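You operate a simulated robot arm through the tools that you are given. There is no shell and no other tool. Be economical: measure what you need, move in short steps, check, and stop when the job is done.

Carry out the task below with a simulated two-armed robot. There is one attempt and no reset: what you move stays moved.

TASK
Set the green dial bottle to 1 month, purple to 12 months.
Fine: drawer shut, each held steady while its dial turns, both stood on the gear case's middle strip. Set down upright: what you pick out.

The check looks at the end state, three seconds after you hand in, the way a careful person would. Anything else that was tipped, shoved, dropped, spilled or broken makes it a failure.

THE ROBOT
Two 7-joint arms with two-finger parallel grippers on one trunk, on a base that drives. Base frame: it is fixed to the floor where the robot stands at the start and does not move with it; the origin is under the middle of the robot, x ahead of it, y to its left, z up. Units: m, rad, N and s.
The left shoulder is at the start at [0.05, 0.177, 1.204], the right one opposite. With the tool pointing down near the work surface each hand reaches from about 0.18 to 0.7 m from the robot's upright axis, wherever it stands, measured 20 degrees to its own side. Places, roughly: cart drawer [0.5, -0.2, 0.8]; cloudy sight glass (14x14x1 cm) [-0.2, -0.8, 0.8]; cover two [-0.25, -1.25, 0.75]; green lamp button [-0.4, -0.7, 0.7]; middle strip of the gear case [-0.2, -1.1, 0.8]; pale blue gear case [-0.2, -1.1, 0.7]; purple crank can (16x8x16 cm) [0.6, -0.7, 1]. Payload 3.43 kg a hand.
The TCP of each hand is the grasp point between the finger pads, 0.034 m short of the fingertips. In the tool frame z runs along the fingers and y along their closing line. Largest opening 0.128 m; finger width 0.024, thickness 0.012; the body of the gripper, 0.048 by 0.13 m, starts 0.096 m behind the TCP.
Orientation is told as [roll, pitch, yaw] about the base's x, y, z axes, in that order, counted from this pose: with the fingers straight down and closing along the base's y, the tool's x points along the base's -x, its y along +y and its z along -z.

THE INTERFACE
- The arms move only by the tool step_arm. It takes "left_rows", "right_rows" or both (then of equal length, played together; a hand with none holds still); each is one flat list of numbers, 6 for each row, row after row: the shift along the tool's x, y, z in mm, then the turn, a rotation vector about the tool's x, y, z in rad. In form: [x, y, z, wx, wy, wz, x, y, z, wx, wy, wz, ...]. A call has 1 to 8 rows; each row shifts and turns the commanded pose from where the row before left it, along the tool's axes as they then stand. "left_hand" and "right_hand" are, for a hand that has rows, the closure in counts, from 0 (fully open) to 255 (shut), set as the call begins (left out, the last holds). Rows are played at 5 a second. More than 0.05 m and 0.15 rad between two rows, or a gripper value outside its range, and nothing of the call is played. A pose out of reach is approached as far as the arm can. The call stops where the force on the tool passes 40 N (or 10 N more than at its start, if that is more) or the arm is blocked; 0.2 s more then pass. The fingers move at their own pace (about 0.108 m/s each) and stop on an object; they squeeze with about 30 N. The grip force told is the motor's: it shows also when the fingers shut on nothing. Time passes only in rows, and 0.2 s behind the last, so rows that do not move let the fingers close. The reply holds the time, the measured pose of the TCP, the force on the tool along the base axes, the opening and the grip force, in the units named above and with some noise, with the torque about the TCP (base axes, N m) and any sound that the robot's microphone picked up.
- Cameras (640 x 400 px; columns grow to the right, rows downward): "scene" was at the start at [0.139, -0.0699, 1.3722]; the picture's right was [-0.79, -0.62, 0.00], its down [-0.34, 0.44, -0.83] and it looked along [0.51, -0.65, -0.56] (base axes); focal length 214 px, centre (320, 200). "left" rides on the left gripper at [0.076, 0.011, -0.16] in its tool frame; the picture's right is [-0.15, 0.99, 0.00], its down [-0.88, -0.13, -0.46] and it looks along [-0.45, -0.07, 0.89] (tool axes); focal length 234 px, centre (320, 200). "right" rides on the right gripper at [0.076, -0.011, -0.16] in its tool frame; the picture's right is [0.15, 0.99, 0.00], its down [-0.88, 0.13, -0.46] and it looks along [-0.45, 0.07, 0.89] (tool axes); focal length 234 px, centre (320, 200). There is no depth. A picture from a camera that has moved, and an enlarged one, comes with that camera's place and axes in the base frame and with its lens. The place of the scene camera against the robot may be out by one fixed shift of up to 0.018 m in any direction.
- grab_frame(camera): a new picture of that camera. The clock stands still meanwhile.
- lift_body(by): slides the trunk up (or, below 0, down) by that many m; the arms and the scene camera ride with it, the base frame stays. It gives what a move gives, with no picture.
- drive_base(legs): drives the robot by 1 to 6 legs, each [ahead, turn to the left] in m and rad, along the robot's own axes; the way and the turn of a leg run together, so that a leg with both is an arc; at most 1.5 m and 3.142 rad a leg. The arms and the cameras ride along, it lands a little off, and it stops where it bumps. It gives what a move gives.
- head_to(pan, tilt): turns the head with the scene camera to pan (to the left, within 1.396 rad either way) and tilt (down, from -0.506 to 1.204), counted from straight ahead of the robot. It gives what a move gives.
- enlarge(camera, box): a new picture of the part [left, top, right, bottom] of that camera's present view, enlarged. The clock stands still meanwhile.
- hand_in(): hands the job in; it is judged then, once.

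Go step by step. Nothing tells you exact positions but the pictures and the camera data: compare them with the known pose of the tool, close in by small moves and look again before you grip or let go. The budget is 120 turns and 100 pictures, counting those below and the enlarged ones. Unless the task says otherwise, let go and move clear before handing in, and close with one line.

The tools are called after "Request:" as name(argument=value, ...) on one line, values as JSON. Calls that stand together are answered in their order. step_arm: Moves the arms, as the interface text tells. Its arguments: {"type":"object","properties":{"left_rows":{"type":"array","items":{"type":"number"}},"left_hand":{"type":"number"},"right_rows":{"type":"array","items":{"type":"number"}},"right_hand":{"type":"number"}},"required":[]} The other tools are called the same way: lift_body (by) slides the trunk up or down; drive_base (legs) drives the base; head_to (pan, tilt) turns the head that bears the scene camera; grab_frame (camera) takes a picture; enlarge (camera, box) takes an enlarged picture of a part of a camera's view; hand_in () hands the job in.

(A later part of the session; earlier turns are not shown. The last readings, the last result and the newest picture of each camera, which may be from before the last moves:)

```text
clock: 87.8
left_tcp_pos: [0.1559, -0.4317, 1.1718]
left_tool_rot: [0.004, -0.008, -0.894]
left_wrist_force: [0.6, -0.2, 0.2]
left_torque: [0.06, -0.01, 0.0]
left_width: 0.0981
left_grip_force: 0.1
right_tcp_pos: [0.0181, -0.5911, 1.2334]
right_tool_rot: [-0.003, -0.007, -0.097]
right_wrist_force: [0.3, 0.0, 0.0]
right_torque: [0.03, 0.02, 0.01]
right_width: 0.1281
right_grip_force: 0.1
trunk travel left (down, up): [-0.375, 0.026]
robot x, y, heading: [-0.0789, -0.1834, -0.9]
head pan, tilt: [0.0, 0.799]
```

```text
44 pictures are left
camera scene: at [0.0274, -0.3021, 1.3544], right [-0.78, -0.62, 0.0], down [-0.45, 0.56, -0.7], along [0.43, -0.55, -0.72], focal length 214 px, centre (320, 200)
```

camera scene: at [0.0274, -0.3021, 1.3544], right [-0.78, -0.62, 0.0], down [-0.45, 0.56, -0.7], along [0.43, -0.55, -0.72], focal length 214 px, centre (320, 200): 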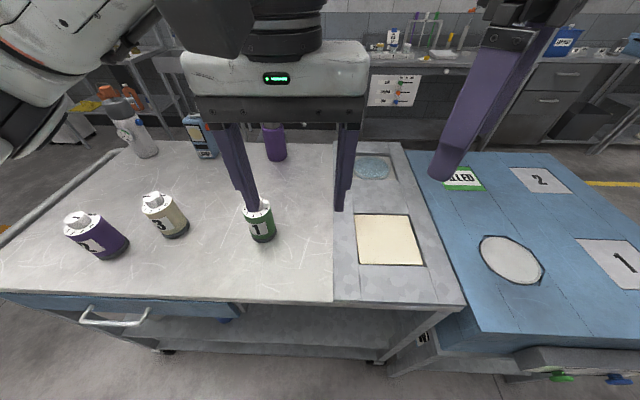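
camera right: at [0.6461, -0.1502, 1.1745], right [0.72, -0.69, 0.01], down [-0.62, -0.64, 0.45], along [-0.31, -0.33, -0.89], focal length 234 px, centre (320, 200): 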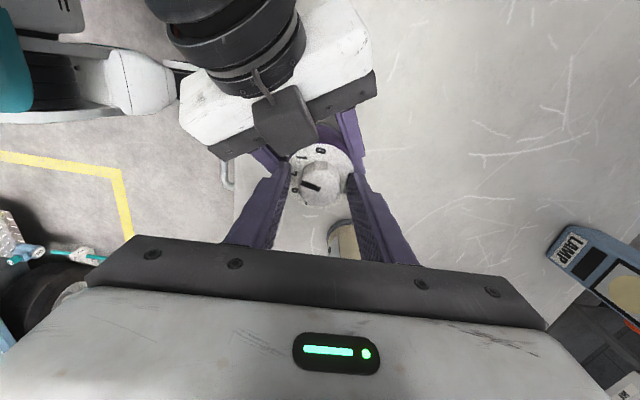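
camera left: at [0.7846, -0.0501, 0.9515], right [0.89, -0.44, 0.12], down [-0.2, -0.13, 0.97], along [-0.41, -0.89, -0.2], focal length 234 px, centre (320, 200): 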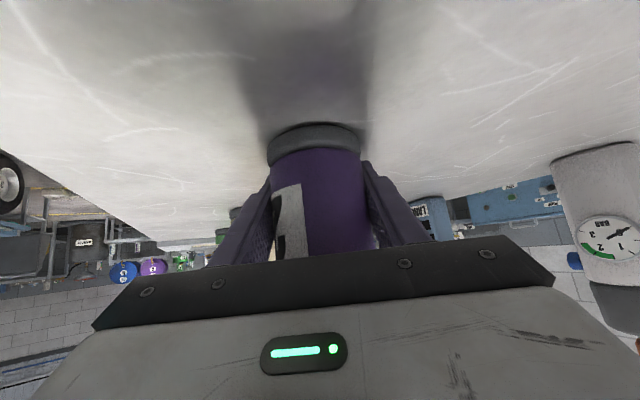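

I'm now in front of green, at about (0.344, -0.478). The right hand will hold it from the right, tilted, so I'll orient the right hand first.

Request:
step_arm(right_rows=[0, 0, 0, 0, 0, -0.124, 0, 0, 0, 0, 0, -0.124, 0, 0, 0, 0, -0.1455, 0, 0, 0, 0, 0, -0.1455, 0, 0, 0, 0, 0, -0.1455, 0, 0, 0, 0, 0, -0.1455, 0, 0, 0, 0, 0, -0.1455, 0, 0, 0, 0, 0, -0.1455, 0])

Request:
step_arm(right_rows=[3, 7, 38, 0, 0, 0, 3, 7, 38, 0, 0, 0, 3, 7, 38, 0, 0, 0, 3, 7, 38, 0, 0, 0, 3, 7, 38, 0, 0, 0, 3, 7, 38, 0, 0, 0])

Request:
grab_frame(camera="right")

```text
clock: 89.6
left_tcp_pos: [0.153, -0.4311, 1.1734]
left_tool_rot: [0.004, -0.008, -0.893]
left_wrist_force: [-0.2, -0.3, 0.7]
left_torque: [0.01, 0.01, 0.02]
left_width: 0.0979
left_grip_force: 0.0
right_tcp_pos: [0.0334, -0.5453, 1.2433]
right_tool_rot: [-0.009, -0.882, 0.155]
right_wrist_force: [0.0, 0.4, -0.8]
right_torque: [0.02, 0.02, 0.02]
right_width: 0.128
right_grip_force: 0.0
right hand out of reach, approached as far as the arm can: row 5, 6, 7, 8
trunk travel left (down, up): [-0.375, 0.026]
robot x, y, heading: [-0.0812, -0.1839, -0.901]
head pan, tilt: [0.0, 0.799]
```

```text
clock: 90.3
left_tcp_pos: [0.1652, -0.43, 1.1689]
left_tool_rot: [0.036, -0.013, -0.873]
left_wrist_force: [14.0, 6.9, -2.4]
left_torque: [0.18, -0.01, 0.05]
left_width: 0.0898
left_grip_force: 0.0
right_tcp_pos: [0.0971, -0.5188, 1.1855]
right_tool_rot: [-0.012, -0.894, 0.159]
right_wrist_force: [-13.9, -5.0, 2.1]
right_torque: [-0.11, 0.12, 0.8]
right_width: 0.126
right_grip_force: 0.1
trunk travel left (down, up): [-0.375, 0.026]
robot x, y, heading: [-0.078, -0.181, -0.901]
head pan, tilt: [0.0, 0.799]
stopped in row 3 (left hand): the force on the tool passed its limit (the readings are from after the stop); the commanded pose is now the measured one
```

```text
43 pictures are left
camera right: at [-0.0722, -0.5569, 1.2275], right [-0.24, 0.96, -0.12], down [0.17, 0.17, 0.97], along [0.96, 0.21, -0.21], focal length 234 px, centre (320, 200)
```

right: 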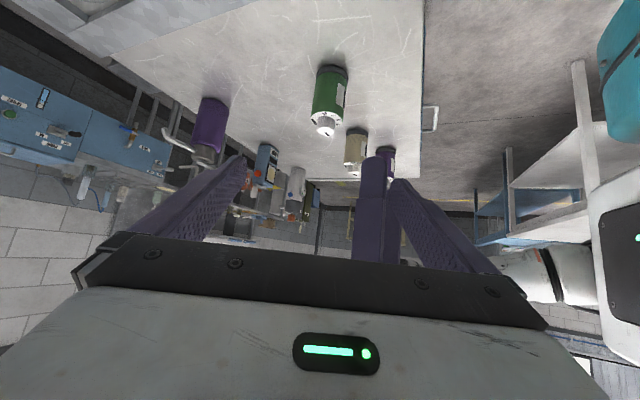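

The left hand was in the path and the two fingers touched. I'll back the right off, then move the left hand away to the left.

Request:
step_arm(right_rows=[0, 0, -25, 0, 0, 0, 0, 0, -25, 0, 0, 0, 0, -15, -25, 0, 0, 0])

Request:
step_arm(left_rows=[0, 30, -15, -0.036, 0, 0, 0, 45, -10, 0, 0, 0, 0, 48, 0, 0, 0, 0, 0, 48, 0, 0, 0, 0, 0, 40, 0, 0, 0, 0])

Request:
step_arm(right_rows=[3, 10, 42, 0, 0, 0, 3, 7, 42, 0, 0, 0, 3, 7, 42, 0, 0, 0, 3, 7, 42, 0, 0, 0, 3, 7, 42, 0, 0, 0])

Request:
grab_frame(camera="right")

Request:
grab_frame(camera="scene")

```text
clock: 91.1
left_tcp_pos: [0.1617, -0.4312, 1.1698]
left_tool_rot: [0.03, -0.013, -0.876]
left_wrist_force: [-0.2, 0.0, -0.4]
left_torque: [0.01, -0.03, -0.02]
left_width: 0.098
left_grip_force: 0.1
right_tcp_pos: [0.0402, -0.5431, 1.232]
right_tool_rot: [-0.003, -0.893, 0.154]
right_wrist_force: [-0.2, 0.5, 0.5]
right_torque: [-0.01, 0.0, -0.02]
right_width: 0.128
right_grip_force: 0.0
trunk travel left (down, up): [-0.375, 0.026]
robot x, y, heading: [-0.0785, -0.1845, -0.902]
head pan, tilt: [0.0, 0.799]
```

```text
clock: 92.3
left_tcp_pos: [0.3235, -0.2951, 1.2068]
left_tool_rot: [0.064, -0.013, -0.877]
left_wrist_force: [0.4, 0.2, 0.2]
left_torque: [-0.03, 0.01, 0.01]
left_width: 0.0978
left_grip_force: 0.0
right_tcp_pos: [0.0396, -0.5418, 1.2339]
right_tool_rot: [-0.012, -0.896, 0.16]
right_wrist_force: [0.6, 0.1, 0.4]
right_torque: [0.0, 0.02, 0.0]
right_width: 0.1282
right_grip_force: 0.0
trunk travel left (down, up): [-0.375, 0.026]
robot x, y, heading: [-0.0817, -0.1818, -0.901]
head pan, tilt: [0.0, 0.799]
```

```text
clock: 93.5
left_tcp_pos: [0.3243, -0.2953, 1.2069]
left_tool_rot: [0.065, -0.013, -0.876]
left_wrist_force: [-0.1, -0.4, -0.3]
left_torque: [0.02, 0.06, -0.02]
left_width: 0.0981
left_grip_force: 0.1
right_tcp_pos: [0.1908, -0.4806, 1.0894]
right_tool_rot: [-0.007, -0.896, 0.157]
right_wrist_force: [0.2, -0.8, 0.2]
right_torque: [-0.02, 0.0, 0.01]
right_width: 0.1281
right_grip_force: 0.1
trunk travel left (down, up): [-0.375, 0.026]
robot x, y, heading: [-0.0817, -0.1849, -0.905]
head pan, tilt: [0.0, 0.799]
```

```text
42 pictures are left
camera right: at [0.0203, -0.5183, 1.1299], right [-0.24, 0.96, -0.12], down [0.17, 0.16, 0.97], along [0.96, 0.21, -0.2], focal length 234 px, centre (320, 200)
```

right: 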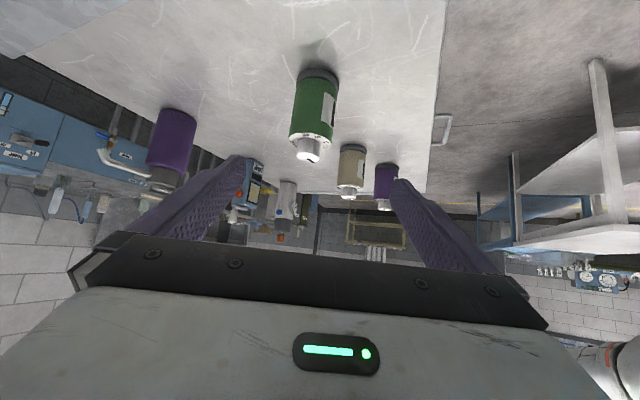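

```text
41 pictures are left
camera scene: at [0.0277, -0.3017, 1.3544], right [-0.78, -0.62, 0.0], down [-0.45, 0.56, -0.7], along [0.43, -0.55, -0.72], focal length 214 px, centre (320, 200)
```

scene: 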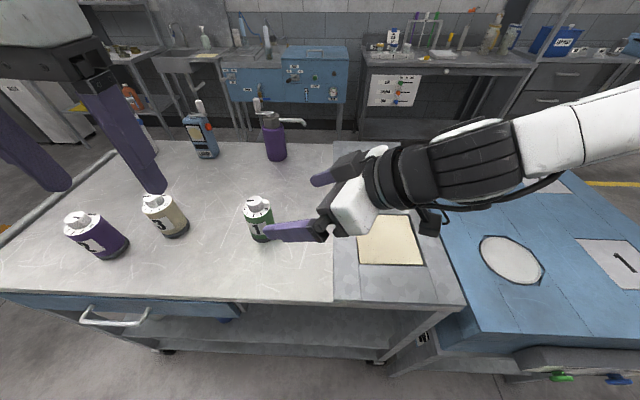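

Both cameras agree green is at (0.340, -0.475). I'll close in to 10 cm short.

Request:
step_arm(right_rows=[13, -6, 44, 0, 0, 0, 13, -6, 44, 0, 0, 0, 12, -5, 44, 0, 0, 0])

Request:
grab_frame(camera="right")

```text
clock: 94.3
left_tcp_pos: [0.324, -0.2965, 1.2077]
left_tool_rot: [0.067, -0.012, -0.878]
left_wrist_force: [0.5, -0.1, 0.5]
left_torque: [0.02, 0.03, 0.0]
left_width: 0.0982
left_grip_force: 0.0
right_tcp_pos: [0.2127, -0.5165, 1.0116]
right_tool_rot: [-0.009, -0.895, 0.157]
right_wrist_force: [0.8, -0.5, 0.4]
right_torque: [-0.01, 0.0, 0.03]
right_width: 0.1279
right_grip_force: 0.0
right hand out of reach, approached as far as the arm can: row 2, 3
trunk travel left (down, up): [-0.375, 0.026]
robot x, y, heading: [-0.0786, -0.1832, -0.901]
head pan, tilt: [0.0, 0.799]
```

```text
40 pictures are left
camera right: at [0.0441, -0.5549, 1.0524], right [-0.24, 0.96, -0.12], down [0.17, 0.16, 0.97], along [0.96, 0.21, -0.2], focal length 234 px, centre (320, 200)
```

right: 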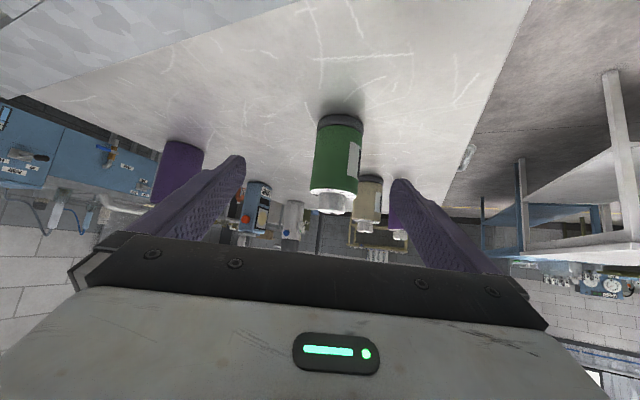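

The arm slid along a reach limit. I'll retry with a corrected path.

Request:
step_arm(right_rows=[-3, 7, 22, 0, 0, 0, -3, 7, 22, 0, 0, 0, -3, 7, 22, 0, 0, 0, -3, 0, 22, 0, 0, 0])

Request:
grab_frame(camera="right")

```text
clock: 95.3
left_tcp_pos: [0.3223, -0.2953, 1.2069]
left_tool_rot: [0.067, -0.012, -0.876]
left_wrist_force: [-0.1, 0.3, -0.8]
left_torque: [0.01, -0.02, 0.04]
left_width: 0.0979
left_grip_force: 0.0
right_tcp_pos: [0.2132, -0.5204, 1.0114]
right_tool_rot: [-0.007, -0.898, 0.158]
right_wrist_force: [1.2, 0.3, 0.4]
right_torque: [0.01, -0.02, 0.02]
right_width: 0.1278
right_grip_force: 0.1
right hand out of reach, approached as far as the arm can: row 1, 2, 3, 4
trunk travel left (down, up): [-0.375, 0.026]
robot x, y, heading: [-0.08, -0.1808, -0.896]
head pan, tilt: [0.0, 0.799]
```

```text
39 pictures are left
camera right: at [0.0448, -0.5574, 1.0522], right [-0.24, 0.96, -0.12], down [0.17, 0.16, 0.97], along [0.96, 0.21, -0.2], focal length 234 px, centre (320, 200)
```

right: 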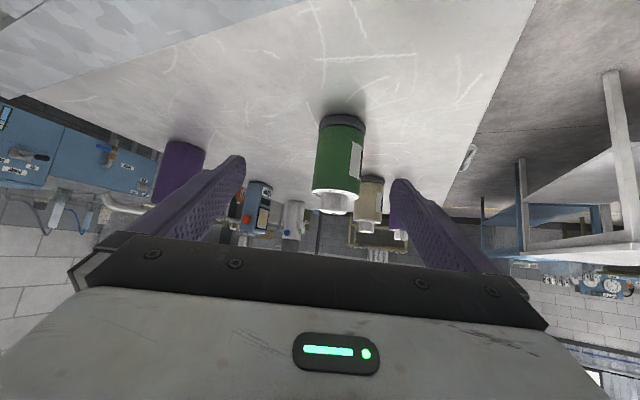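

That wrist orientation is at a joint limit. I'll reduce the sideways yaw of the right hand by ~0.45 rad so it comes in more from the robot's side.

Request:
step_arm(right_rows=[0, 0, -20, 0.117, 0, 0.094, 0, 0, 0, 0.117, 0, 0.094, 0, 0, 0, 0.117, 0, 0.094])

Request:
grab_frame(camera="right")

```text
clock: 96.1
left_tcp_pos: [0.3243, -0.2944, 1.2078]
left_tool_rot: [0.066, -0.015, -0.876]
left_wrist_force: [-0.9, 0.4, 0.4]
left_torque: [-0.03, 0.03, 0.01]
left_width: 0.0979
left_grip_force: 0.0
right_tcp_pos: [0.1771, -0.5388, 1.0354]
right_tool_rot: [-0.003, -0.899, -0.297]
right_wrist_force: [-0.6, 0.3, -0.5]
right_torque: [0.02, 0.01, 0.0]
right_width: 0.1278
right_grip_force: 0.0
right hand out of reach, approached as far as the arm can: row 2, 3
trunk travel left (down, up): [-0.375, 0.026]
robot x, y, heading: [-0.0842, -0.1832, -0.901]
head pan, tilt: [0.0, 0.799]
```

```text
38 pictures are left
camera right: at [0.0105, -0.4992, 1.0753], right [0.21, 0.97, -0.12], down [0.22, 0.07, 0.97], along [0.95, -0.23, -0.2], focal length 234 px, centre (320, 200)
```

right: 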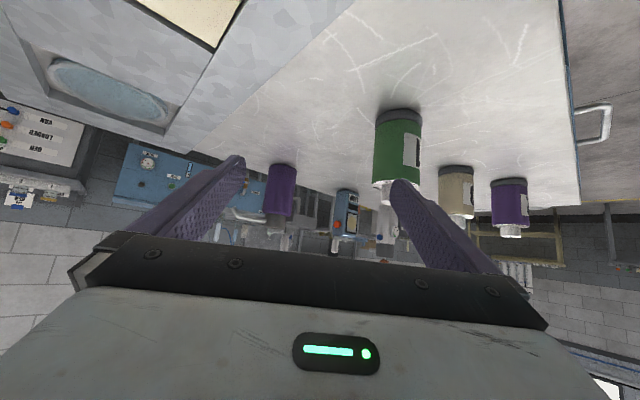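

Reach grows as the hand gets lower, so I'll descend beside the bottle first and then move across in line with it.

Request:
step_arm(right_rows=[35, 0, 28, 0, 0, 0, 35, 0, 28, 0, 0, 0, -4.6, 36, 5.8, 0, 0, 0, -4.6, 36, 5.8, 0, 0, 0, -4.6, 36, 5.8, 0, 0, 0])

Request:
grab_frame(camera="right")

```text
clock: 97.3
left_tcp_pos: [0.3232, -0.2955, 1.2069]
left_tool_rot: [0.066, -0.013, -0.875]
left_wrist_force: [-0.4, -1.4, 0.0]
left_torque: [0.0, 0.01, 0.05]
left_width: 0.098
left_grip_force: 0.0
right_tcp_pos: [0.151, -0.5188, 1.0219]
right_tool_rot: [-0.005, -0.897, -0.294]
right_wrist_force: [-0.5, 0.1, 0.2]
right_torque: [0.0, 0.02, -0.03]
right_width: 0.1281
right_grip_force: 0.1
right hand out of reach, approached as far as the arm can: row 1, 2, 3, 4, 5
trunk travel left (down, up): [-0.375, 0.026]
robot x, y, heading: [-0.0779, -0.183, -0.9]
head pan, tilt: [0.0, 0.799]
```

```text
37 pictures are left
camera right: at [-0.0169, -0.4803, 1.062], right [0.2, 0.97, -0.12], down [0.22, 0.07, 0.97], along [0.95, -0.22, -0.2], focal length 234 px, centre (320, 200)
```

right: 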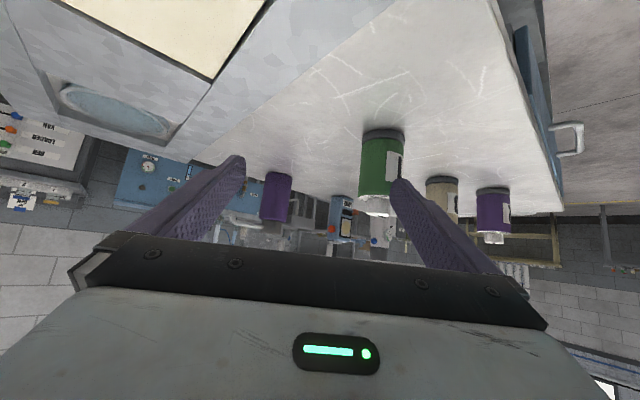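

The arm is stuck in a poor configuration. I'll straighten the hand, move it out to the right, and re-tilt there, mirroring the way the left arm came in.

Request:
step_arm(right_rows=[0, 0, -15, 0, 0.15, 0, 0, 0, -15, 0, 0.15, 0, 0, 0, -15, 0, 0.15, 0, 0, 0, -15, 0, 0.15, 0, 0, 0, -15, 0, 0.15, 0, 0, 0, -15, 0, 0.147, 0])

Request:
step_arm(right_rows=[25, -39, 0, 0, 0, 0, 25, -39, 0, 0, 0, 0, 25, -39, 0, 0, 0, 0, 25, -39, 0, 0, 0, 0, 25, -39, 0, 0, 0, 0, 25, -39, 0, 0, 0, 0, 25, -39, 0, 0, 0, 0, 25, -39, 0, 0, 0, 0])

Request:
step_arm(right_rows=[0, 0, 0, 0, 0, -0.11, 0, 0, 0, 0, 0, -0.11, 0, 0, 0, 0, 0, -0.11, 0, 0, 0, 0, 0, -0.11, 0, 0, 0, 0, 0, 0])

Request:
step_arm(right_rows=[0, 0, 0, 0, -0.1455, 0, 0, 0, 0, 0, -0.1455, 0, 0, 0, 0, 0, -0.1455, 0, 0, 0, 0, 0, -0.1455, 0, 0, 0, 0, 0, -0.1455, 0, 0, 0, 0, 0, -0.1455, 0])

Request:
grab_frame(camera="right")

```text
clock: 98.7
left_tcp_pos: [0.323, -0.2969, 1.208]
left_tool_rot: [0.066, -0.014, -0.876]
left_wrist_force: [-0.7, -0.7, 1.0]
left_torque: [0.02, -0.03, -0.03]
left_width: 0.098
left_grip_force: 0.1
right_tcp_pos: [0.085, -0.5195, 1.1189]
right_tool_rot: [-0.002, -0.15, -0.296]
right_wrist_force: [-0.2, 0.2, 0.0]
right_torque: [0.01, 0.01, -0.02]
right_width: 0.1279
right_grip_force: 0.1
right hand out of reach, approached as far as the arm can: row 4, 5, 6
trunk travel left (down, up): [-0.375, 0.026]
robot x, y, heading: [-0.0852, -0.1837, -0.902]
head pan, tilt: [0.0, 0.799]
```

```text
clock: 100.5
left_tcp_pos: [0.3233, -0.295, 1.2067]
left_tool_rot: [0.065, -0.01, -0.876]
left_wrist_force: [0.3, 0.4, 0.6]
left_torque: [-0.03, 0.03, 0.02]
left_width: 0.0978
left_grip_force: 0.1
right_tcp_pos: [-0.1108, -0.686, 1.1048]
right_tool_rot: [-0.001, -0.101, -0.299]
right_wrist_force: [-0.1, -0.8, -0.8]
right_torque: [-0.02, -0.02, 0.01]
right_width: 0.1282
right_grip_force: 0.0
right hand out of reach, approached as far as the arm can: row 6, 7, 8
trunk travel left (down, up): [-0.375, 0.026]
robot x, y, heading: [-0.0824, -0.184, -0.904]
head pan, tilt: [0.0, 0.799]
```

```text
clock: 101.7
left_tcp_pos: [0.3229, -0.2945, 1.207]
left_tool_rot: [0.066, -0.011, -0.876]
left_wrist_force: [-0.5, 0.3, -1.0]
left_torque: [0.01, -0.01, 0.02]
left_width: 0.0978
left_grip_force: 0.1
right_tcp_pos: [-0.0666, -0.5921, 1.1121]
right_tool_rot: [-0.048, -0.09, 0.142]
right_wrist_force: [1.0, -0.2, -0.6]
right_torque: [-0.05, -0.02, -0.01]
right_width: 0.1281
right_grip_force: 0.0
right hand out of reach, approached as far as the arm can: row 1, 2, 3, 4
trunk travel left (down, up): [-0.375, 0.026]
robot x, y, heading: [-0.0805, -0.1813, -0.896]
head pan, tilt: [0.0, 0.799]
```

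```text
clock: 103.1
left_tcp_pos: [0.3235, -0.2955, 1.2062]
left_tool_rot: [0.066, -0.011, -0.877]
left_wrist_force: [0.0, 0.7, -0.1]
left_torque: [0.02, 0.0, 0.01]
left_width: 0.0978
left_grip_force: 0.0
right_tcp_pos: [0.0465, -0.5395, 1.1647]
right_tool_rot: [-0.081, -0.966, 0.201]
right_wrist_force: [0.0, -0.1, 0.4]
right_torque: [-0.02, -0.01, -0.01]
right_width: 0.1282
right_grip_force: 0.1
right hand out of reach, approached as far as the arm can: row 1, 2, 3, 4, 5, 6
trunk travel left (down, up): [-0.375, 0.026]
robot x, y, heading: [-0.0806, -0.1842, -0.899]
head pan, tilt: [0.0, 0.799]
```

```text
36 pictures are left
camera right: at [-0.1257, -0.573, 1.1935], right [-0.21, 0.96, -0.17], down [0.1, 0.19, 0.98], along [0.97, 0.19, -0.14], focal length 234 px, centre (320, 200)
```

right: 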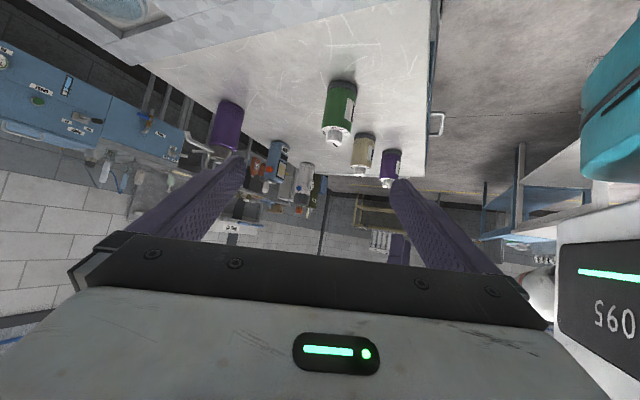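

The right arm doesn't get on with this side. I'll switch back to the arrangement that worked: left holds, right turns. First I'll bring the right hand back to its neutral pose and then shift the robot 0.25 m left.

Request:
step_arm(right_rows=[0, 0, -20, 0, 0.15, 0, 0, 0, -20, 0, 0.15, 0, 0, 0, -20, 0, 0.15, 0, 0, 0, -15, 0, 0.15, 0, 0, 0, -15, 0, 0.15, 0, 0, 0, -15, 0, 0.15, 0])

Request:
step_arm(right_rows=[0, 0, -10, 0, 0.06, 0.15, 0, 0, -10, 0, 0, 0.15, 0, 0, -10, 0, 0, 0.15, 0, 0, -10, 0, 0, 0.15, 0, 0, -10, 0, 0, 0.15, 0, 0, -10, 0, 0, 0.15, 0, 0, 0, 0, 0, 0.15])

Request:
drive_base(legs=[[-0.08, 0], [0, 1.571], [0.25, 0], [0, -1.571], [0.09, 0]])

Request:
grab_frame(camera="scene")

```text
clock: 104.5
left_tcp_pos: [0.3231, -0.2949, 1.2078]
left_tool_rot: [0.064, -0.013, -0.876]
left_wrist_force: [0.1, 0.1, 0.4]
left_torque: [0.0, 0.02, 0.01]
left_width: 0.098
left_grip_force: 0.1
right_tcp_pos: [-0.0139, -0.5419, 1.2465]
right_tool_rot: [-0.048, -0.064, 0.142]
right_wrist_force: [-0.5, 0.3, 0.9]
right_torque: [0.02, 0.06, -0.01]
right_width: 0.1281
right_grip_force: 0.1
trunk travel left (down, up): [-0.375, 0.026]
robot x, y, heading: [-0.0845, -0.1842, -0.896]
head pan, tilt: [0.0, 0.799]
```

```text
refused: row 1 steps farther than a row can; nothing moved
```

```text
clock: 115.3
left_tcp_pos: [0.5258, -0.1544, 1.2075]
left_tool_rot: [0.067, -0.012, -0.888]
left_wrist_force: [0.5, -0.3, -0.8]
left_torque: [0.02, 0.02, -0.04]
left_width: 0.0981
left_grip_force: 0.0
right_tcp_pos: [0.1854, -0.3983, 1.2467]
right_tool_rot: [-0.043, -0.065, 0.132]
right_wrist_force: [-0.5, 0.3, -0.6]
right_torque: [0.04, 0.06, 0.0]
right_width: 0.1279
right_grip_force: 0.0
trunk travel left (down, up): [-0.375, 0.026]
robot x, y, heading: [0.122, -0.0386, -0.906]
head pan, tilt: [0.0, 0.799]
```

```text
35 pictures are left
camera scene: at [0.2288, -0.1582, 1.3544], right [-0.79, -0.61, 0.0], down [-0.44, 0.57, -0.7], along [0.43, -0.55, -0.72], focal length 214 px, centre (320, 200)
```

scene: 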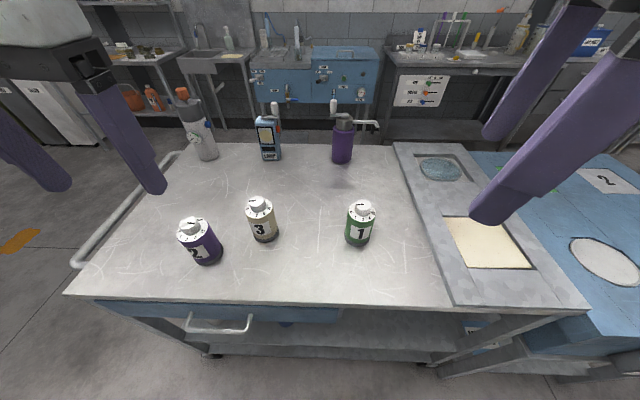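

Green is at about (0.340, -0.473), 0.48 m ahead and 0.10 m right. I'll orient the left hand to come in over the near-left side, clear of bottle 3, and also return the right hand to neutral yaw.

Request:
step_arm(left_rows=[0, 0, 0, 0.04, 0, 0.14, 0, 0, 0, 0.026, 0, 0.144, 0, 0, 0, 0, 0, 0.144, 0, 0, 0, 0, 0, 0.144, 0, 0, 0, 0, 0, 0.144, 0, 0, 0, 0, 0, 0, 0, 0, 0, 0, 0, 0], right_rows=[0, 0, -10, -0.04, 0.06, 0.1, 0, 0, -10, 0, 0, 0.149, 0, 0, -10, 0, 0, 0.149, 0, 0, -10, 0, 0, 0.149, 0, 0, -10, 0, 0, 0.149, 0, 0, -10, 0, 0, 0.149, 0, 0, 0, 0, 0, 0.149], left_hand=0)

Request:
step_arm(left_rows=[0, 0, 0, 0, -0.149, 0, 0, 0, 0, 0, -0.149, 0, 0, 0, 0, 0, -0.149, 0, 0, 0, 0, 0, -0.149, 0, 0, 0, 0, 0, -0.149, 0, 0, 0, 0, 0, -0.149, 0])

Request:
grab_frame(camera="left")

```text
clock: 116.9
left_tcp_pos: [0.524, -0.1535, 1.2072]
left_tool_rot: [0.004, -0.004, -1.603]
left_wrist_force: [-0.1, 0.1, 0.0]
left_torque: [0.0, -0.02, 0.03]
left_width: 0.1277
left_grip_force: 0.1
right_tcp_pos: [0.1835, -0.3963, 1.3074]
right_tool_rot: [0.007, -0.005, -0.865]
right_wrist_force: [0.5, -0.8, -0.8]
right_torque: [0.02, 0.02, -0.01]
right_width: 0.128
right_grip_force: 0.0
trunk travel left (down, up): [-0.375, 0.026]
robot x, y, heading: [0.12, -0.0385, -0.908]
head pan, tilt: [0.0, 0.799]
```

```text
clock: 118.3
left_tcp_pos: [0.5231, -0.1548, 1.2075]
left_tool_rot: [0.007, -0.902, -1.61]
left_wrist_force: [-0.1, -0.3, 0.0]
left_torque: [-0.02, 0.0, -0.03]
left_width: 0.1281
left_grip_force: 0.2
right_tcp_pos: [0.1839, -0.3965, 1.3071]
right_tool_rot: [0.005, -0.006, -0.863]
right_wrist_force: [0.5, 0.3, 0.1]
right_torque: [0.0, -0.01, 0.0]
right_width: 0.128
right_grip_force: 0.1
trunk travel left (down, up): [-0.375, 0.026]
robot x, y, heading: [0.1208, -0.0387, -0.911]
head pan, tilt: [0.0, 0.799]
```

```text
34 pictures are left
camera left: at [0.5406, 0.0188, 1.2465], right [0.99, -0.12, 0.12], down [-0.14, -0.19, 0.97], along [-0.1, -0.97, -0.2], focal length 234 px, centre (320, 200)
```

left: 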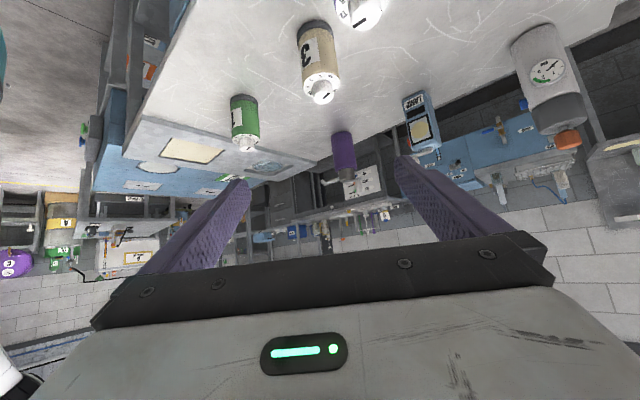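

No limits this time. I'll shift the left hand across at height, then slide in along its fingers, with the right hand moved out of the way.

Request:
step_arm(left_rows=[0, -42, 0, 0, 0, 0, 0, -42, 0, 0, 0, 0, 0, -42, 0, 0, 0, 0, 0, -43, 0, 0, 0, 0], right_rows=[15, -30, 0, 0, 0, 0, 15, -30, 0, 0, 0, 0, 15, -30, 0, 0, 0, 0, 0, 0, 0, 0, 0, 0])

Request:
step_arm(left_rows=[6, 0, 42, 0, 0, 0, 6, 0, 42, 0, 0, 0, 6, 0, 42, 0, 0, 0, 6, 0, 42, 0, 0, 0, 5, 0, 42, 0, 0, 0, 5, 0, 42, 0, 0, 0])

Request:
grab_frame(camera="left")

Request:
grab_frame(camera="scene")

```text
clock: 119.3
left_tcp_pos: [0.3917, -0.1669, 1.2707]
left_tool_rot: [0.007, -0.897, -1.606]
left_wrist_force: [-1.2, 0.3, 0.2]
left_torque: [0.01, -0.01, 0.01]
left_width: 0.1282
left_grip_force: 0.1
left hand out of reach, approached as far as the arm can: row 1, 2, 3, 4
right_tcp_pos: [0.0848, -0.4223, 1.3062]
right_tool_rot: [0.007, -0.006, -0.862]
right_wrist_force: [-0.2, -0.9, 0.4]
right_torque: [0.02, 0.01, -0.02]
right_width: 0.1279
right_grip_force: 0.0
trunk travel left (down, up): [-0.375, 0.026]
robot x, y, heading: [0.1184, -0.0394, -0.909]
head pan, tilt: [0.0, 0.799]
```

```text
clock: 120.7
left_tcp_pos: [0.3985, -0.3613, 1.117]
left_tool_rot: [0.007, -0.898, -1.609]
left_wrist_force: [-0.4, -0.2, 0.0]
left_torque: [-0.02, 0.0, 0.0]
left_width: 0.1282
left_grip_force: 0.0
left hand out of reach, approached as far as the arm can: row 1, 2, 3
right_tcp_pos: [0.0861, -0.4237, 1.3064]
right_tool_rot: [0.006, -0.005, -0.862]
right_wrist_force: [0.1, -0.2, 0.7]
right_torque: [0.04, 0.0, -0.02]
right_width: 0.1281
right_grip_force: 0.1
trunk travel left (down, up): [-0.375, 0.026]
robot x, y, heading: [0.1193, -0.0429, -0.911]
head pan, tilt: [0.0, 0.799]
```

```text
33 pictures are left
camera left: at [0.4141, -0.1879, 1.1564], right [0.99, -0.12, 0.12], down [-0.14, -0.19, 0.97], along [-0.1, -0.97, -0.2], focal length 234 px, centre (320, 200)
```

left: 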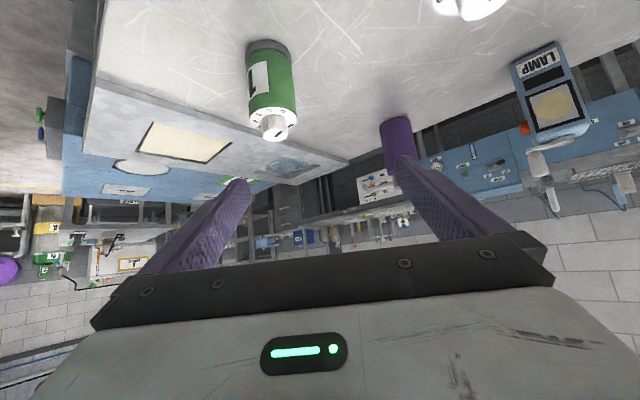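

```text
32 pictures are left
camera scene: at [0.2283, -0.158, 1.3545], right [-0.79, -0.61, 0.0], down [-0.44, 0.57, -0.7], along [0.43, -0.55, -0.72], focal length 214 px, centre (320, 200)
```

scene: 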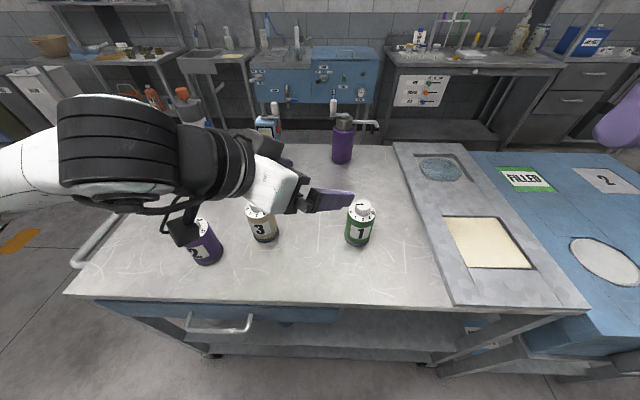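

I'll bring the hand down in line with green, about 12 cm short.

Request:
step_arm(left_rows=[0, -30, 0, 0, 0, 0, 0, -29, 0, 0, 0, 0, 28, 0, 33, 0, 0, 0, 28, 0, 33, 0, 0, 0, 27, 0, 33, 0, 0, 0])

Request:
grab_frame(camera="left")

```text
clock: 121.9
left_tcp_pos: [0.3387, -0.3827, 0.9924]
left_tool_rot: [0.005, -0.9, -1.606]
left_wrist_force: [0.5, 0.8, 0.2]
left_torque: [-0.03, -0.02, -0.04]
left_width: 0.1278
left_grip_force: 0.0
right_tcp_pos: [0.0867, -0.4227, 1.3061]
right_tool_rot: [0.005, -0.007, -0.861]
right_wrist_force: [1.0, 0.5, 0.7]
right_torque: [0.01, 0.01, -0.03]
right_width: 0.128
right_grip_force: 0.1
trunk travel left (down, up): [-0.375, 0.026]
robot x, y, heading: [0.1212, -0.0366, -0.906]
head pan, tilt: [0.0, 0.799]
```

```text
31 pictures are left
camera left: at [0.3548, -0.2111, 1.0309], right [0.99, -0.12, 0.12], down [-0.14, -0.19, 0.97], along [-0.1, -0.97, -0.2], focal length 234 px, centre (320, 200)
```

left: 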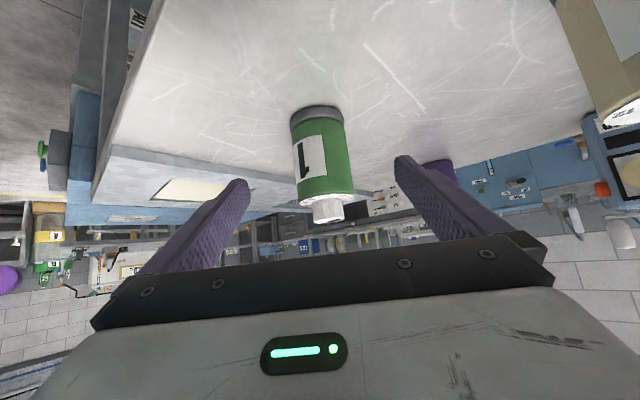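

Green is centred between the fingers. I'll advance 130 mm along the fingers and grip.

Request:
step_arm(left_rows=[-1, 0, 44, 0, 0, 0, -2, 0, 44, 0, 0, 0, -2, 0, 42, 0, 0, 0])

Request:
step_arm(left_rows=[0, 0, 0, 0, 0, 0, 0, 0, 0, 0, 0, 0, 0, 0, 0, 0, 0, 0, 0, 0, 0, 0, 0, 0], left_hand=255)

Request:
enlarge(camera="scene", box=[260, 160, 460, 285])

```text
clock: 122.7
left_tcp_pos: [0.3365, -0.4886, 0.9141]
left_tool_rot: [0.007, -0.897, -1.607]
left_wrist_force: [-0.6, 0.2, -0.6]
left_torque: [0.01, 0.0, 0.01]
left_width: 0.128
left_grip_force: 0.1
right_tcp_pos: [0.0859, -0.4232, 1.3059]
right_tool_rot: [0.007, -0.006, -0.861]
right_wrist_force: [-0.1, -0.2, -0.2]
right_torque: [0.01, 0.03, 0.0]
right_width: 0.128
right_grip_force: 0.0
trunk travel left (down, up): [-0.375, 0.026]
robot x, y, heading: [0.1239, -0.0401, -0.908]
head pan, tilt: [0.0, 0.799]
```

```text
clock: 123.7
left_tcp_pos: [0.3363, -0.4874, 0.9144]
left_tool_rot: [0.006, -0.897, -1.606]
left_wrist_force: [-0.4, -0.3, 0.8]
left_torque: [-0.02, 0.09, 0.05]
left_width: 0.0624
left_grip_force: 30.0
right_tcp_pos: [0.0865, -0.4243, 1.3064]
right_tool_rot: [0.004, -0.008, -0.862]
right_wrist_force: [-0.6, 0.4, -0.1]
right_torque: [-0.02, -0.01, 0.03]
right_width: 0.128
right_grip_force: 0.1
trunk travel left (down, up): [-0.375, 0.026]
robot x, y, heading: [0.1241, -0.0337, -0.91]
head pan, tilt: [0.0, 0.799]
```

```text
3.20 times, centred on (360, 222) of scene
camera zoom: at [0.2282, -0.1576, 1.3545], right [-0.79, -0.61, 0.0], down [-0.44, 0.57, -0.7], along [0.43, -0.55, -0.72], focal length 686 px, centre (192, 128)
```

zoom: 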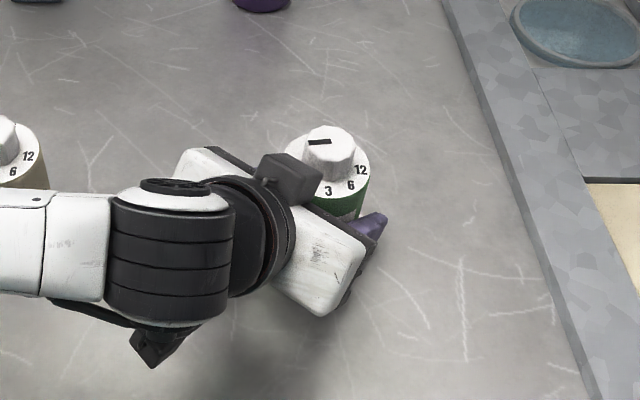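

Green is gripped (62 mm). I'll lift it slightly, bring it ~6 cm right within the right arm's reach and set it down, while the right hand turns to its starting angle.

Request:
step_arm(left_rows=[-7.8, 0, -6.2, 0, 0, 0, -1.4, -14.5, 1.8, 0, 0, 0, -1.4, -14.5, 1.8, 0, 0, 0, -1.4, -14.5, 1.8, 0, 0, 0, -1.4, -14.5, 1.8, 0, 0, 0, 3.9, 0, 3.1, 0, 0, 0, 3.9, 0, 3.1, 0, 0, 0, 0.8, 0, 0.6, 0, 0, 0], right_rows=[0, 0, 0, 0, 0, 0.137, 0, 0, 0, 0, 0, 0.137, 0, 0, 0, 0, 0, 0.137, 0, 0, 0, 0, 0, 0.137, 0, 0, 0, 0, 0, 0.137, 0, 0, 0, 0, 0, 0.137, 0, 0, 0, 0, 0, 0.137, 0, 0, 0, 0, 0, 0.137], right_hand=128)

Request:
enlarge(camera="scene", box=[260, 160, 460, 285])

```text
clock: 125.5
left_tcp_pos: [0.2776, -0.4966, 0.9136]
left_tool_rot: [0.004, -0.902, -1.606]
left_wrist_force: [1.9, 0.0, 5.7]
left_torque: [0.29, 0.12, -0.04]
left_width: 0.0626
left_grip_force: 30.1
right_tcp_pos: [0.0867, -0.422, 1.3069]
right_tool_rot: [0.009, 0.0, -1.962]
right_wrist_force: [0.9, 0.4, -0.1]
right_torque: [-0.01, 0.02, -0.01]
right_width: 0.0637
right_grip_force: 0.1
trunk travel left (down, up): [-0.375, 0.026]
robot x, y, heading: [0.1195, -0.0379, -0.907]
head pan, tilt: [0.0, 0.799]
```

```text
3.20 times, centred on (360, 222) of scene
camera zoom: at [0.2284, -0.1571, 1.3548], right [-0.79, -0.61, 0.0], down [-0.44, 0.57, -0.7], along [0.43, -0.55, -0.72], focal length 686 px, centre (192, 128)
```

zoom: 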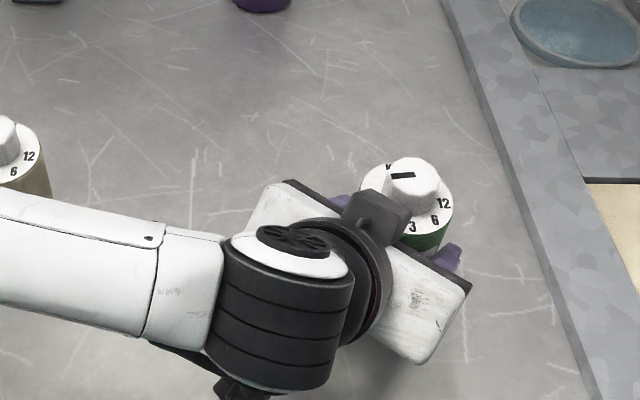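

Next I'll bring the right hand over the green knob at about z = 1.12 and look.

Request:
step_arm(right_rows=[2, 34, 25, 0, 0, 0, 2, 34, 25, 0, 0, 0, 2, 34, 30, 0, 0, 0, 2, 34, 30, 0, 0, 0, 2, 34, 35, 0, 0, 0, 2, 32, 35, 0, 0, 0])

Request:
grab_frame(camera="right")

```text
clock: 126.9
left_tcp_pos: [0.279, -0.4944, 0.9119]
left_tool_rot: [0.005, -0.897, -1.605]
left_wrist_force: [-0.2, -1.8, 1.9]
left_torque: [-0.12, 0.17, 0.06]
left_width: 0.0627
left_grip_force: 30.0
right_tcp_pos: [0.2812, -0.4879, 1.1272]
right_tool_rot: [0.01, 0.001, -1.96]
right_wrist_force: [0.2, -0.5, 0.3]
right_torque: [-0.01, -0.01, 0.02]
right_width: 0.0634
right_grip_force: 0.1
trunk travel left (down, up): [-0.375, 0.026]
robot x, y, heading: [0.1218, -0.0387, -0.909]
head pan, tilt: [0.0, 0.799]
```

```text
28 pictures are left
camera right: at [0.2975, -0.4134, 1.2874], right [0.97, -0.24, 0.01], down [-0.22, -0.86, 0.46], along [-0.1, -0.45, -0.89], focal length 234 px, centre (320, 200)
```

right: 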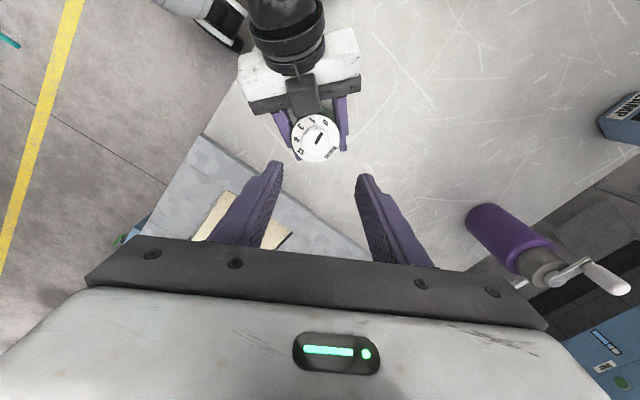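

The green knob is almost under the hand. I'll correct by 13 mm and 5 mm, descend to just above it and check.

Request:
step_arm(right_rows=[13, -5, 20, 0, 0, 0, 0, 0, 35, 0, 0, 0, 0, 0, 30, 0, 0, 0], right_hand=150)

Request:
grab_frame(camera="right")

```text
clock: 127.7
left_tcp_pos: [0.278, -0.495, 0.9121]
left_tool_rot: [0.006, -0.897, -1.605]
left_wrist_force: [-0.4, -0.3, -0.7]
left_torque: [-0.06, 0.08, -0.02]
left_width: 0.0621
left_grip_force: 29.7
right_tcp_pos: [0.281, -0.4734, 1.042]
right_tool_rot: [0.01, 0.002, -1.962]
right_wrist_force: [-0.4, 0.4, 0.0]
right_torque: [-0.03, 0.02, -0.03]
right_width: 0.0526
right_grip_force: 0.1
trunk travel left (down, up): [-0.375, 0.026]
robot x, y, heading: [0.1229, -0.0368, -0.908]
head pan, tilt: [0.0, 0.799]
```

```text
27 pictures are left
camera right: at [0.2975, -0.4002, 1.2021], right [0.97, -0.24, 0.01], down [-0.22, -0.86, 0.46], along [-0.1, -0.44, -0.89], focal length 234 px, centre (320, 200)
```

right: 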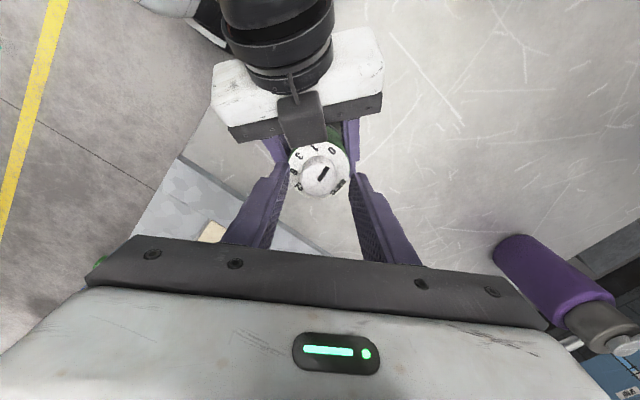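

Aligned. I'll descend onto the knob, close, and turn counter-clockwise 40° to 1.

Request:
step_arm(right_rows=[-4, 0, 13, 0, 0, 0, 0, 0, 12, 0, 0, 0])

Request:
step_arm(right_rows=[0, 0, 0, 0, 0, 0, 0, 0, 0, 0, 0, 0, 0, 0, 0, 0, 0, 0], right_hand=255)

Request:
step_arm(right_rows=[0, 0, 0, 0, 0, -0.1163, 0, 0, 0, 0, 0, -0.1163, 0, 0, 0, 0, 0, -0.1163, 0, 0, 0, 0, 0, -0.1163, 0, 0, 0, 0, 0, -0.1163, 0, 0, 0, 0, 0, -0.1163])

Request:
step_arm(right_rows=[0, 0, 0, 0, 0, 0, 0, 0, 0, 0, 0, 0, 0, 0, -35, 0, 0, 0, 0, 0, -35, 0, 0, 0], right_hand=155)

Request:
enlarge(camera="right", box=[260, 100, 380, 190])

```text
clock: 128.3
left_tcp_pos: [0.2793, -0.4957, 0.9124]
left_tool_rot: [0.006, -0.897, -1.604]
left_wrist_force: [-0.5, 0.3, -2.0]
left_torque: [-0.04, 0.0, 0.0]
left_width: 0.0623
left_grip_force: 29.8
right_tcp_pos: [0.2776, -0.4792, 1.018]
right_tool_rot: [0.007, 0.001, -1.957]
right_wrist_force: [0.3, 0.6, 0.6]
right_torque: [0.04, 0.05, 0.02]
right_width: 0.0527
right_grip_force: 0.1
trunk travel left (down, up): [-0.375, 0.026]
robot x, y, heading: [0.1208, -0.0395, -0.912]
head pan, tilt: [0.0, 0.799]
```

```text
clock: 129.1
left_tcp_pos: [0.2791, -0.4954, 0.9124]
left_tool_rot: [0.008, -0.896, -1.607]
left_wrist_force: [-0.8, 0.1, -4.4]
left_torque: [-0.12, -0.54, 0.01]
left_width: 0.0625
left_grip_force: 29.9
right_tcp_pos: [0.2798, -0.478, 1.0174]
right_tool_rot: [0.01, 0.002, -1.96]
right_wrist_force: [0.6, -0.2, 1.1]
right_torque: [0.02, 0.42, 0.0]
right_width: 0.0336
right_grip_force: 30.1
trunk travel left (down, up): [-0.375, 0.026]
robot x, y, heading: [0.1228, -0.0395, -0.908]
head pan, tilt: [0.0, 0.799]
```

```text
clock: 130.5
left_tcp_pos: [0.2791, -0.4961, 0.9128]
left_tool_rot: [0.006, -0.898, -1.605]
left_wrist_force: [3.3, -0.8, -5.5]
left_torque: [0.0, -0.11, -0.01]
left_width: 0.0622
left_grip_force: 29.5
right_tcp_pos: [0.2786, -0.4784, 1.0187]
right_tool_rot: [0.008, -0.006, -1.26]
right_wrist_force: [-3.8, 1.8, 5.0]
right_torque: [0.09, 0.44, -0.06]
right_width: 0.0339
right_grip_force: 30.1
trunk travel left (down, up): [-0.375, 0.026]
robot x, y, heading: [0.126, -0.0367, -0.906]
head pan, tilt: [0.0, 0.799]
```

```text
clock: 131.5
left_tcp_pos: [0.2788, -0.4949, 0.9122]
left_tool_rot: [0.006, -0.895, -1.606]
left_wrist_force: [0.8, 0.3, -2.5]
left_torque: [-0.02, -0.01, 0.01]
left_width: 0.0624
left_grip_force: 30.0
right_tcp_pos: [0.2773, -0.4759, 1.0864]
right_tool_rot: [0.005, -0.003, -1.262]
right_wrist_force: [-0.1, 0.5, -0.3]
right_torque: [0.02, 0.03, 0.01]
right_width: 0.0501
right_grip_force: 0.1
trunk travel left (down, up): [-0.375, 0.026]
robot x, y, heading: [0.1212, -0.0407, -0.906]
head pan, tilt: [0.0, 0.799]
```

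```text
4.44 times, centred on (320, 145) of right
camera zoom: at [0.2425, -0.4082, 1.2466], right [0.9, 0.44, 0.01], down [0.39, -0.8, 0.46], along [0.21, -0.41, -0.89], focal length 1041 px, centre (320, 444)
```

zoom: 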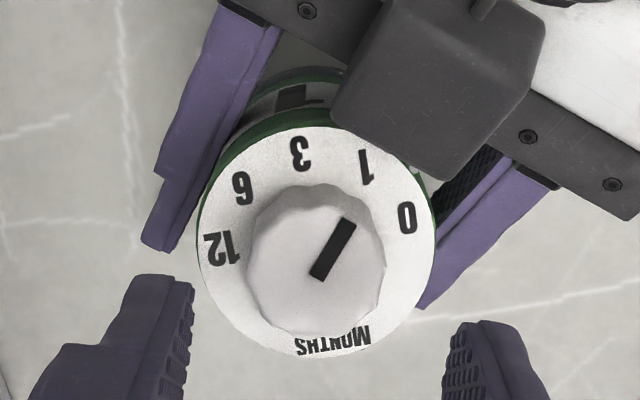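

The mark points at 1 (within a few degrees). I'll move the right hand up and aside, then release green with the left and retreat.

Request:
step_arm(right_rows=[0, 0, -40, 0, 0, 0, 0, 0, -40, 0, 0, 0, 0, -40, -20, 0, 0, 0, 0, -45, 0, 0, 0, 0, 0, -45, 0, 0, 0, 0])

Request:
step_arm(left_rows=[0, 0, 0, 0, 0, 0, 0, 0, 0, 0, 0, 0, 0, 0, 0, 0, 0, 0], left_hand=60)

Request:
step_arm(left_rows=[0, 0, -30, 0, 0, 0, 0, 0, -45, 0, 0, 0, 0, 0, -45, 0, 0, 0, 0, 0, -45, 0, 0, 0, 0, 0, -30, 0, 0, 0])

Request:
grab_frame(camera="scene")

Request:
enlarge(camera="scene", box=[340, 190, 440, 252])

```text
clock: 132.7
left_tcp_pos: [0.2771, -0.4957, 0.9125]
left_tool_rot: [0.006, -0.896, -1.607]
left_wrist_force: [-0.1, -0.7, -2.7]
left_torque: [-0.05, 0.02, 0.02]
left_width: 0.0627
left_grip_force: 29.5
right_tcp_pos: [0.1524, -0.517, 1.186]
right_tool_rot: [0.009, -0.004, -1.259]
right_wrist_force: [0.1, -0.7, 0.5]
right_torque: [0.0, -0.01, 0.01]
right_width: 0.0504
right_grip_force: 0.0
trunk travel left (down, up): [-0.375, 0.026]
robot x, y, heading: [0.122, -0.0396, -0.909]
head pan, tilt: [0.0, 0.799]
```

```text
clock: 133.5
left_tcp_pos: [0.2786, -0.496, 0.9119]
left_tool_rot: [0.004, -0.896, -1.606]
left_wrist_force: [0.2, 0.3, 0.3]
left_torque: [-0.01, 0.02, -0.04]
left_width: 0.0981
left_grip_force: 0.2
right_tcp_pos: [0.1533, -0.5174, 1.1864]
right_tool_rot: [0.006, -0.004, -1.263]
right_wrist_force: [-0.3, 1.2, 0.1]
right_torque: [0.01, 0.03, 0.0]
right_width: 0.0503
right_grip_force: 0.0
trunk travel left (down, up): [-0.375, 0.026]
robot x, y, heading: [0.1207, -0.0352, -0.906]
head pan, tilt: [0.0, 0.799]
```

```text
clock: 134.7
left_tcp_pos: [0.2823, -0.3429, 1.0342]
left_tool_rot: [0.008, -0.899, -1.608]
left_wrist_force: [0.2, 0.2, 0.8]
left_torque: [-0.01, 0.01, 0.03]
left_width: 0.098
left_grip_force: 0.1
right_tcp_pos: [0.1529, -0.5158, 1.1863]
right_tool_rot: [0.007, -0.005, -1.262]
right_wrist_force: [0.5, -0.3, 0.4]
right_torque: [0.01, 0.02, 0.05]
right_width: 0.0496
right_grip_force: 0.1
trunk travel left (down, up): [-0.375, 0.026]
robot x, y, heading: [0.1212, -0.0395, -0.912]
head pan, tilt: [0.0, 0.799]
```

```text
25 pictures are left
camera scene: at [0.2281, -0.1573, 1.3546], right [-0.79, -0.61, 0.0], down [-0.44, 0.57, -0.7], along [0.43, -0.55, -0.72], focal length 214 px, centre (320, 200)
```

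scene: 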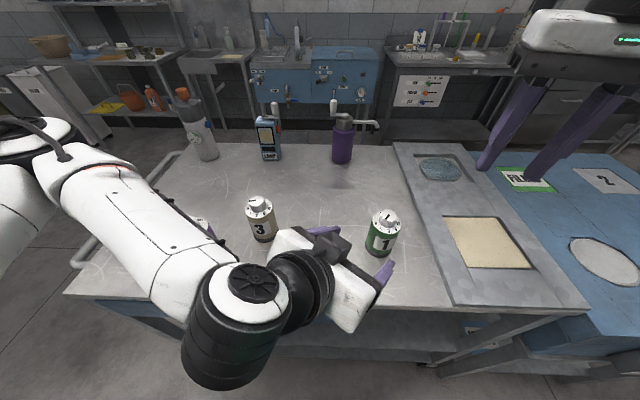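

```text
6.40 times, centred on (390, 221) of scene
camera zoom: at [0.2281, -0.1573, 1.3546], right [-0.79, -0.61, 0.0], down [-0.44, 0.57, -0.7], along [0.43, -0.55, -0.72], focal length 1373 px, centre (-128, 66)
```

zoom: 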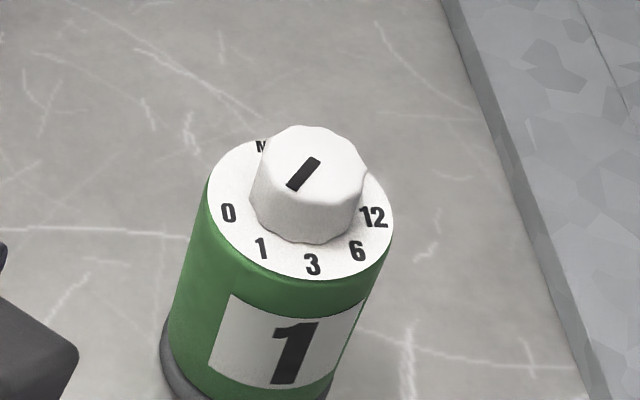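

The green mark clearly points at 1. Next I'll straighten and raise the left hand, which will take purple from above.

Request:
step_arm(left_rows=[0, 0, -30, 0, 0.15, 0, 0, 0, -30, 0, 0.15, 0, 0, 0, -30, 0, 0.15, 0, 0, 0, -30, 0, 0.15, 0, 0, 0, -25, 0, 0.15, 0, 0, 0, -25, 0, 0.149, 0], left_hand=0)

Request:
grab_frame(camera="left")

```text
clock: 136.1
left_tcp_pos: [0.2849, -0.2582, 1.1753]
left_tool_rot: [0.007, 0.004, -1.602]
left_wrist_force: [-0.6, -0.2, -0.8]
left_torque: [0.0, -0.01, 0.0]
left_width: 0.1279
left_grip_force: 0.1
right_tcp_pos: [0.1529, -0.5173, 1.1859]
right_tool_rot: [0.008, -0.005, -1.263]
right_wrist_force: [-0.4, -0.2, -0.4]
right_torque: [0.0, -0.01, -0.04]
right_width: 0.0501
right_grip_force: 0.0
trunk travel left (down, up): [-0.375, 0.026]
robot x, y, heading: [0.1214, -0.0372, -0.913]
head pan, tilt: [0.0, 0.799]
```

```text
23 pictures are left
camera left: at [0.2967, -0.182, 1.3346], right [0.98, -0.18, 0.0], down [-0.16, -0.88, 0.45], along [-0.08, -0.45, -0.89], focal length 234 px, centre (320, 200)
```

left: 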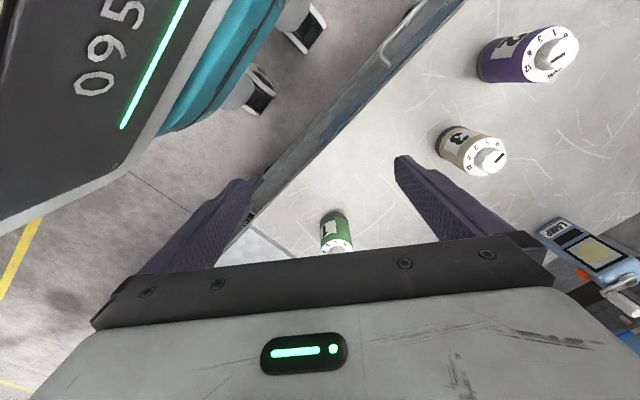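

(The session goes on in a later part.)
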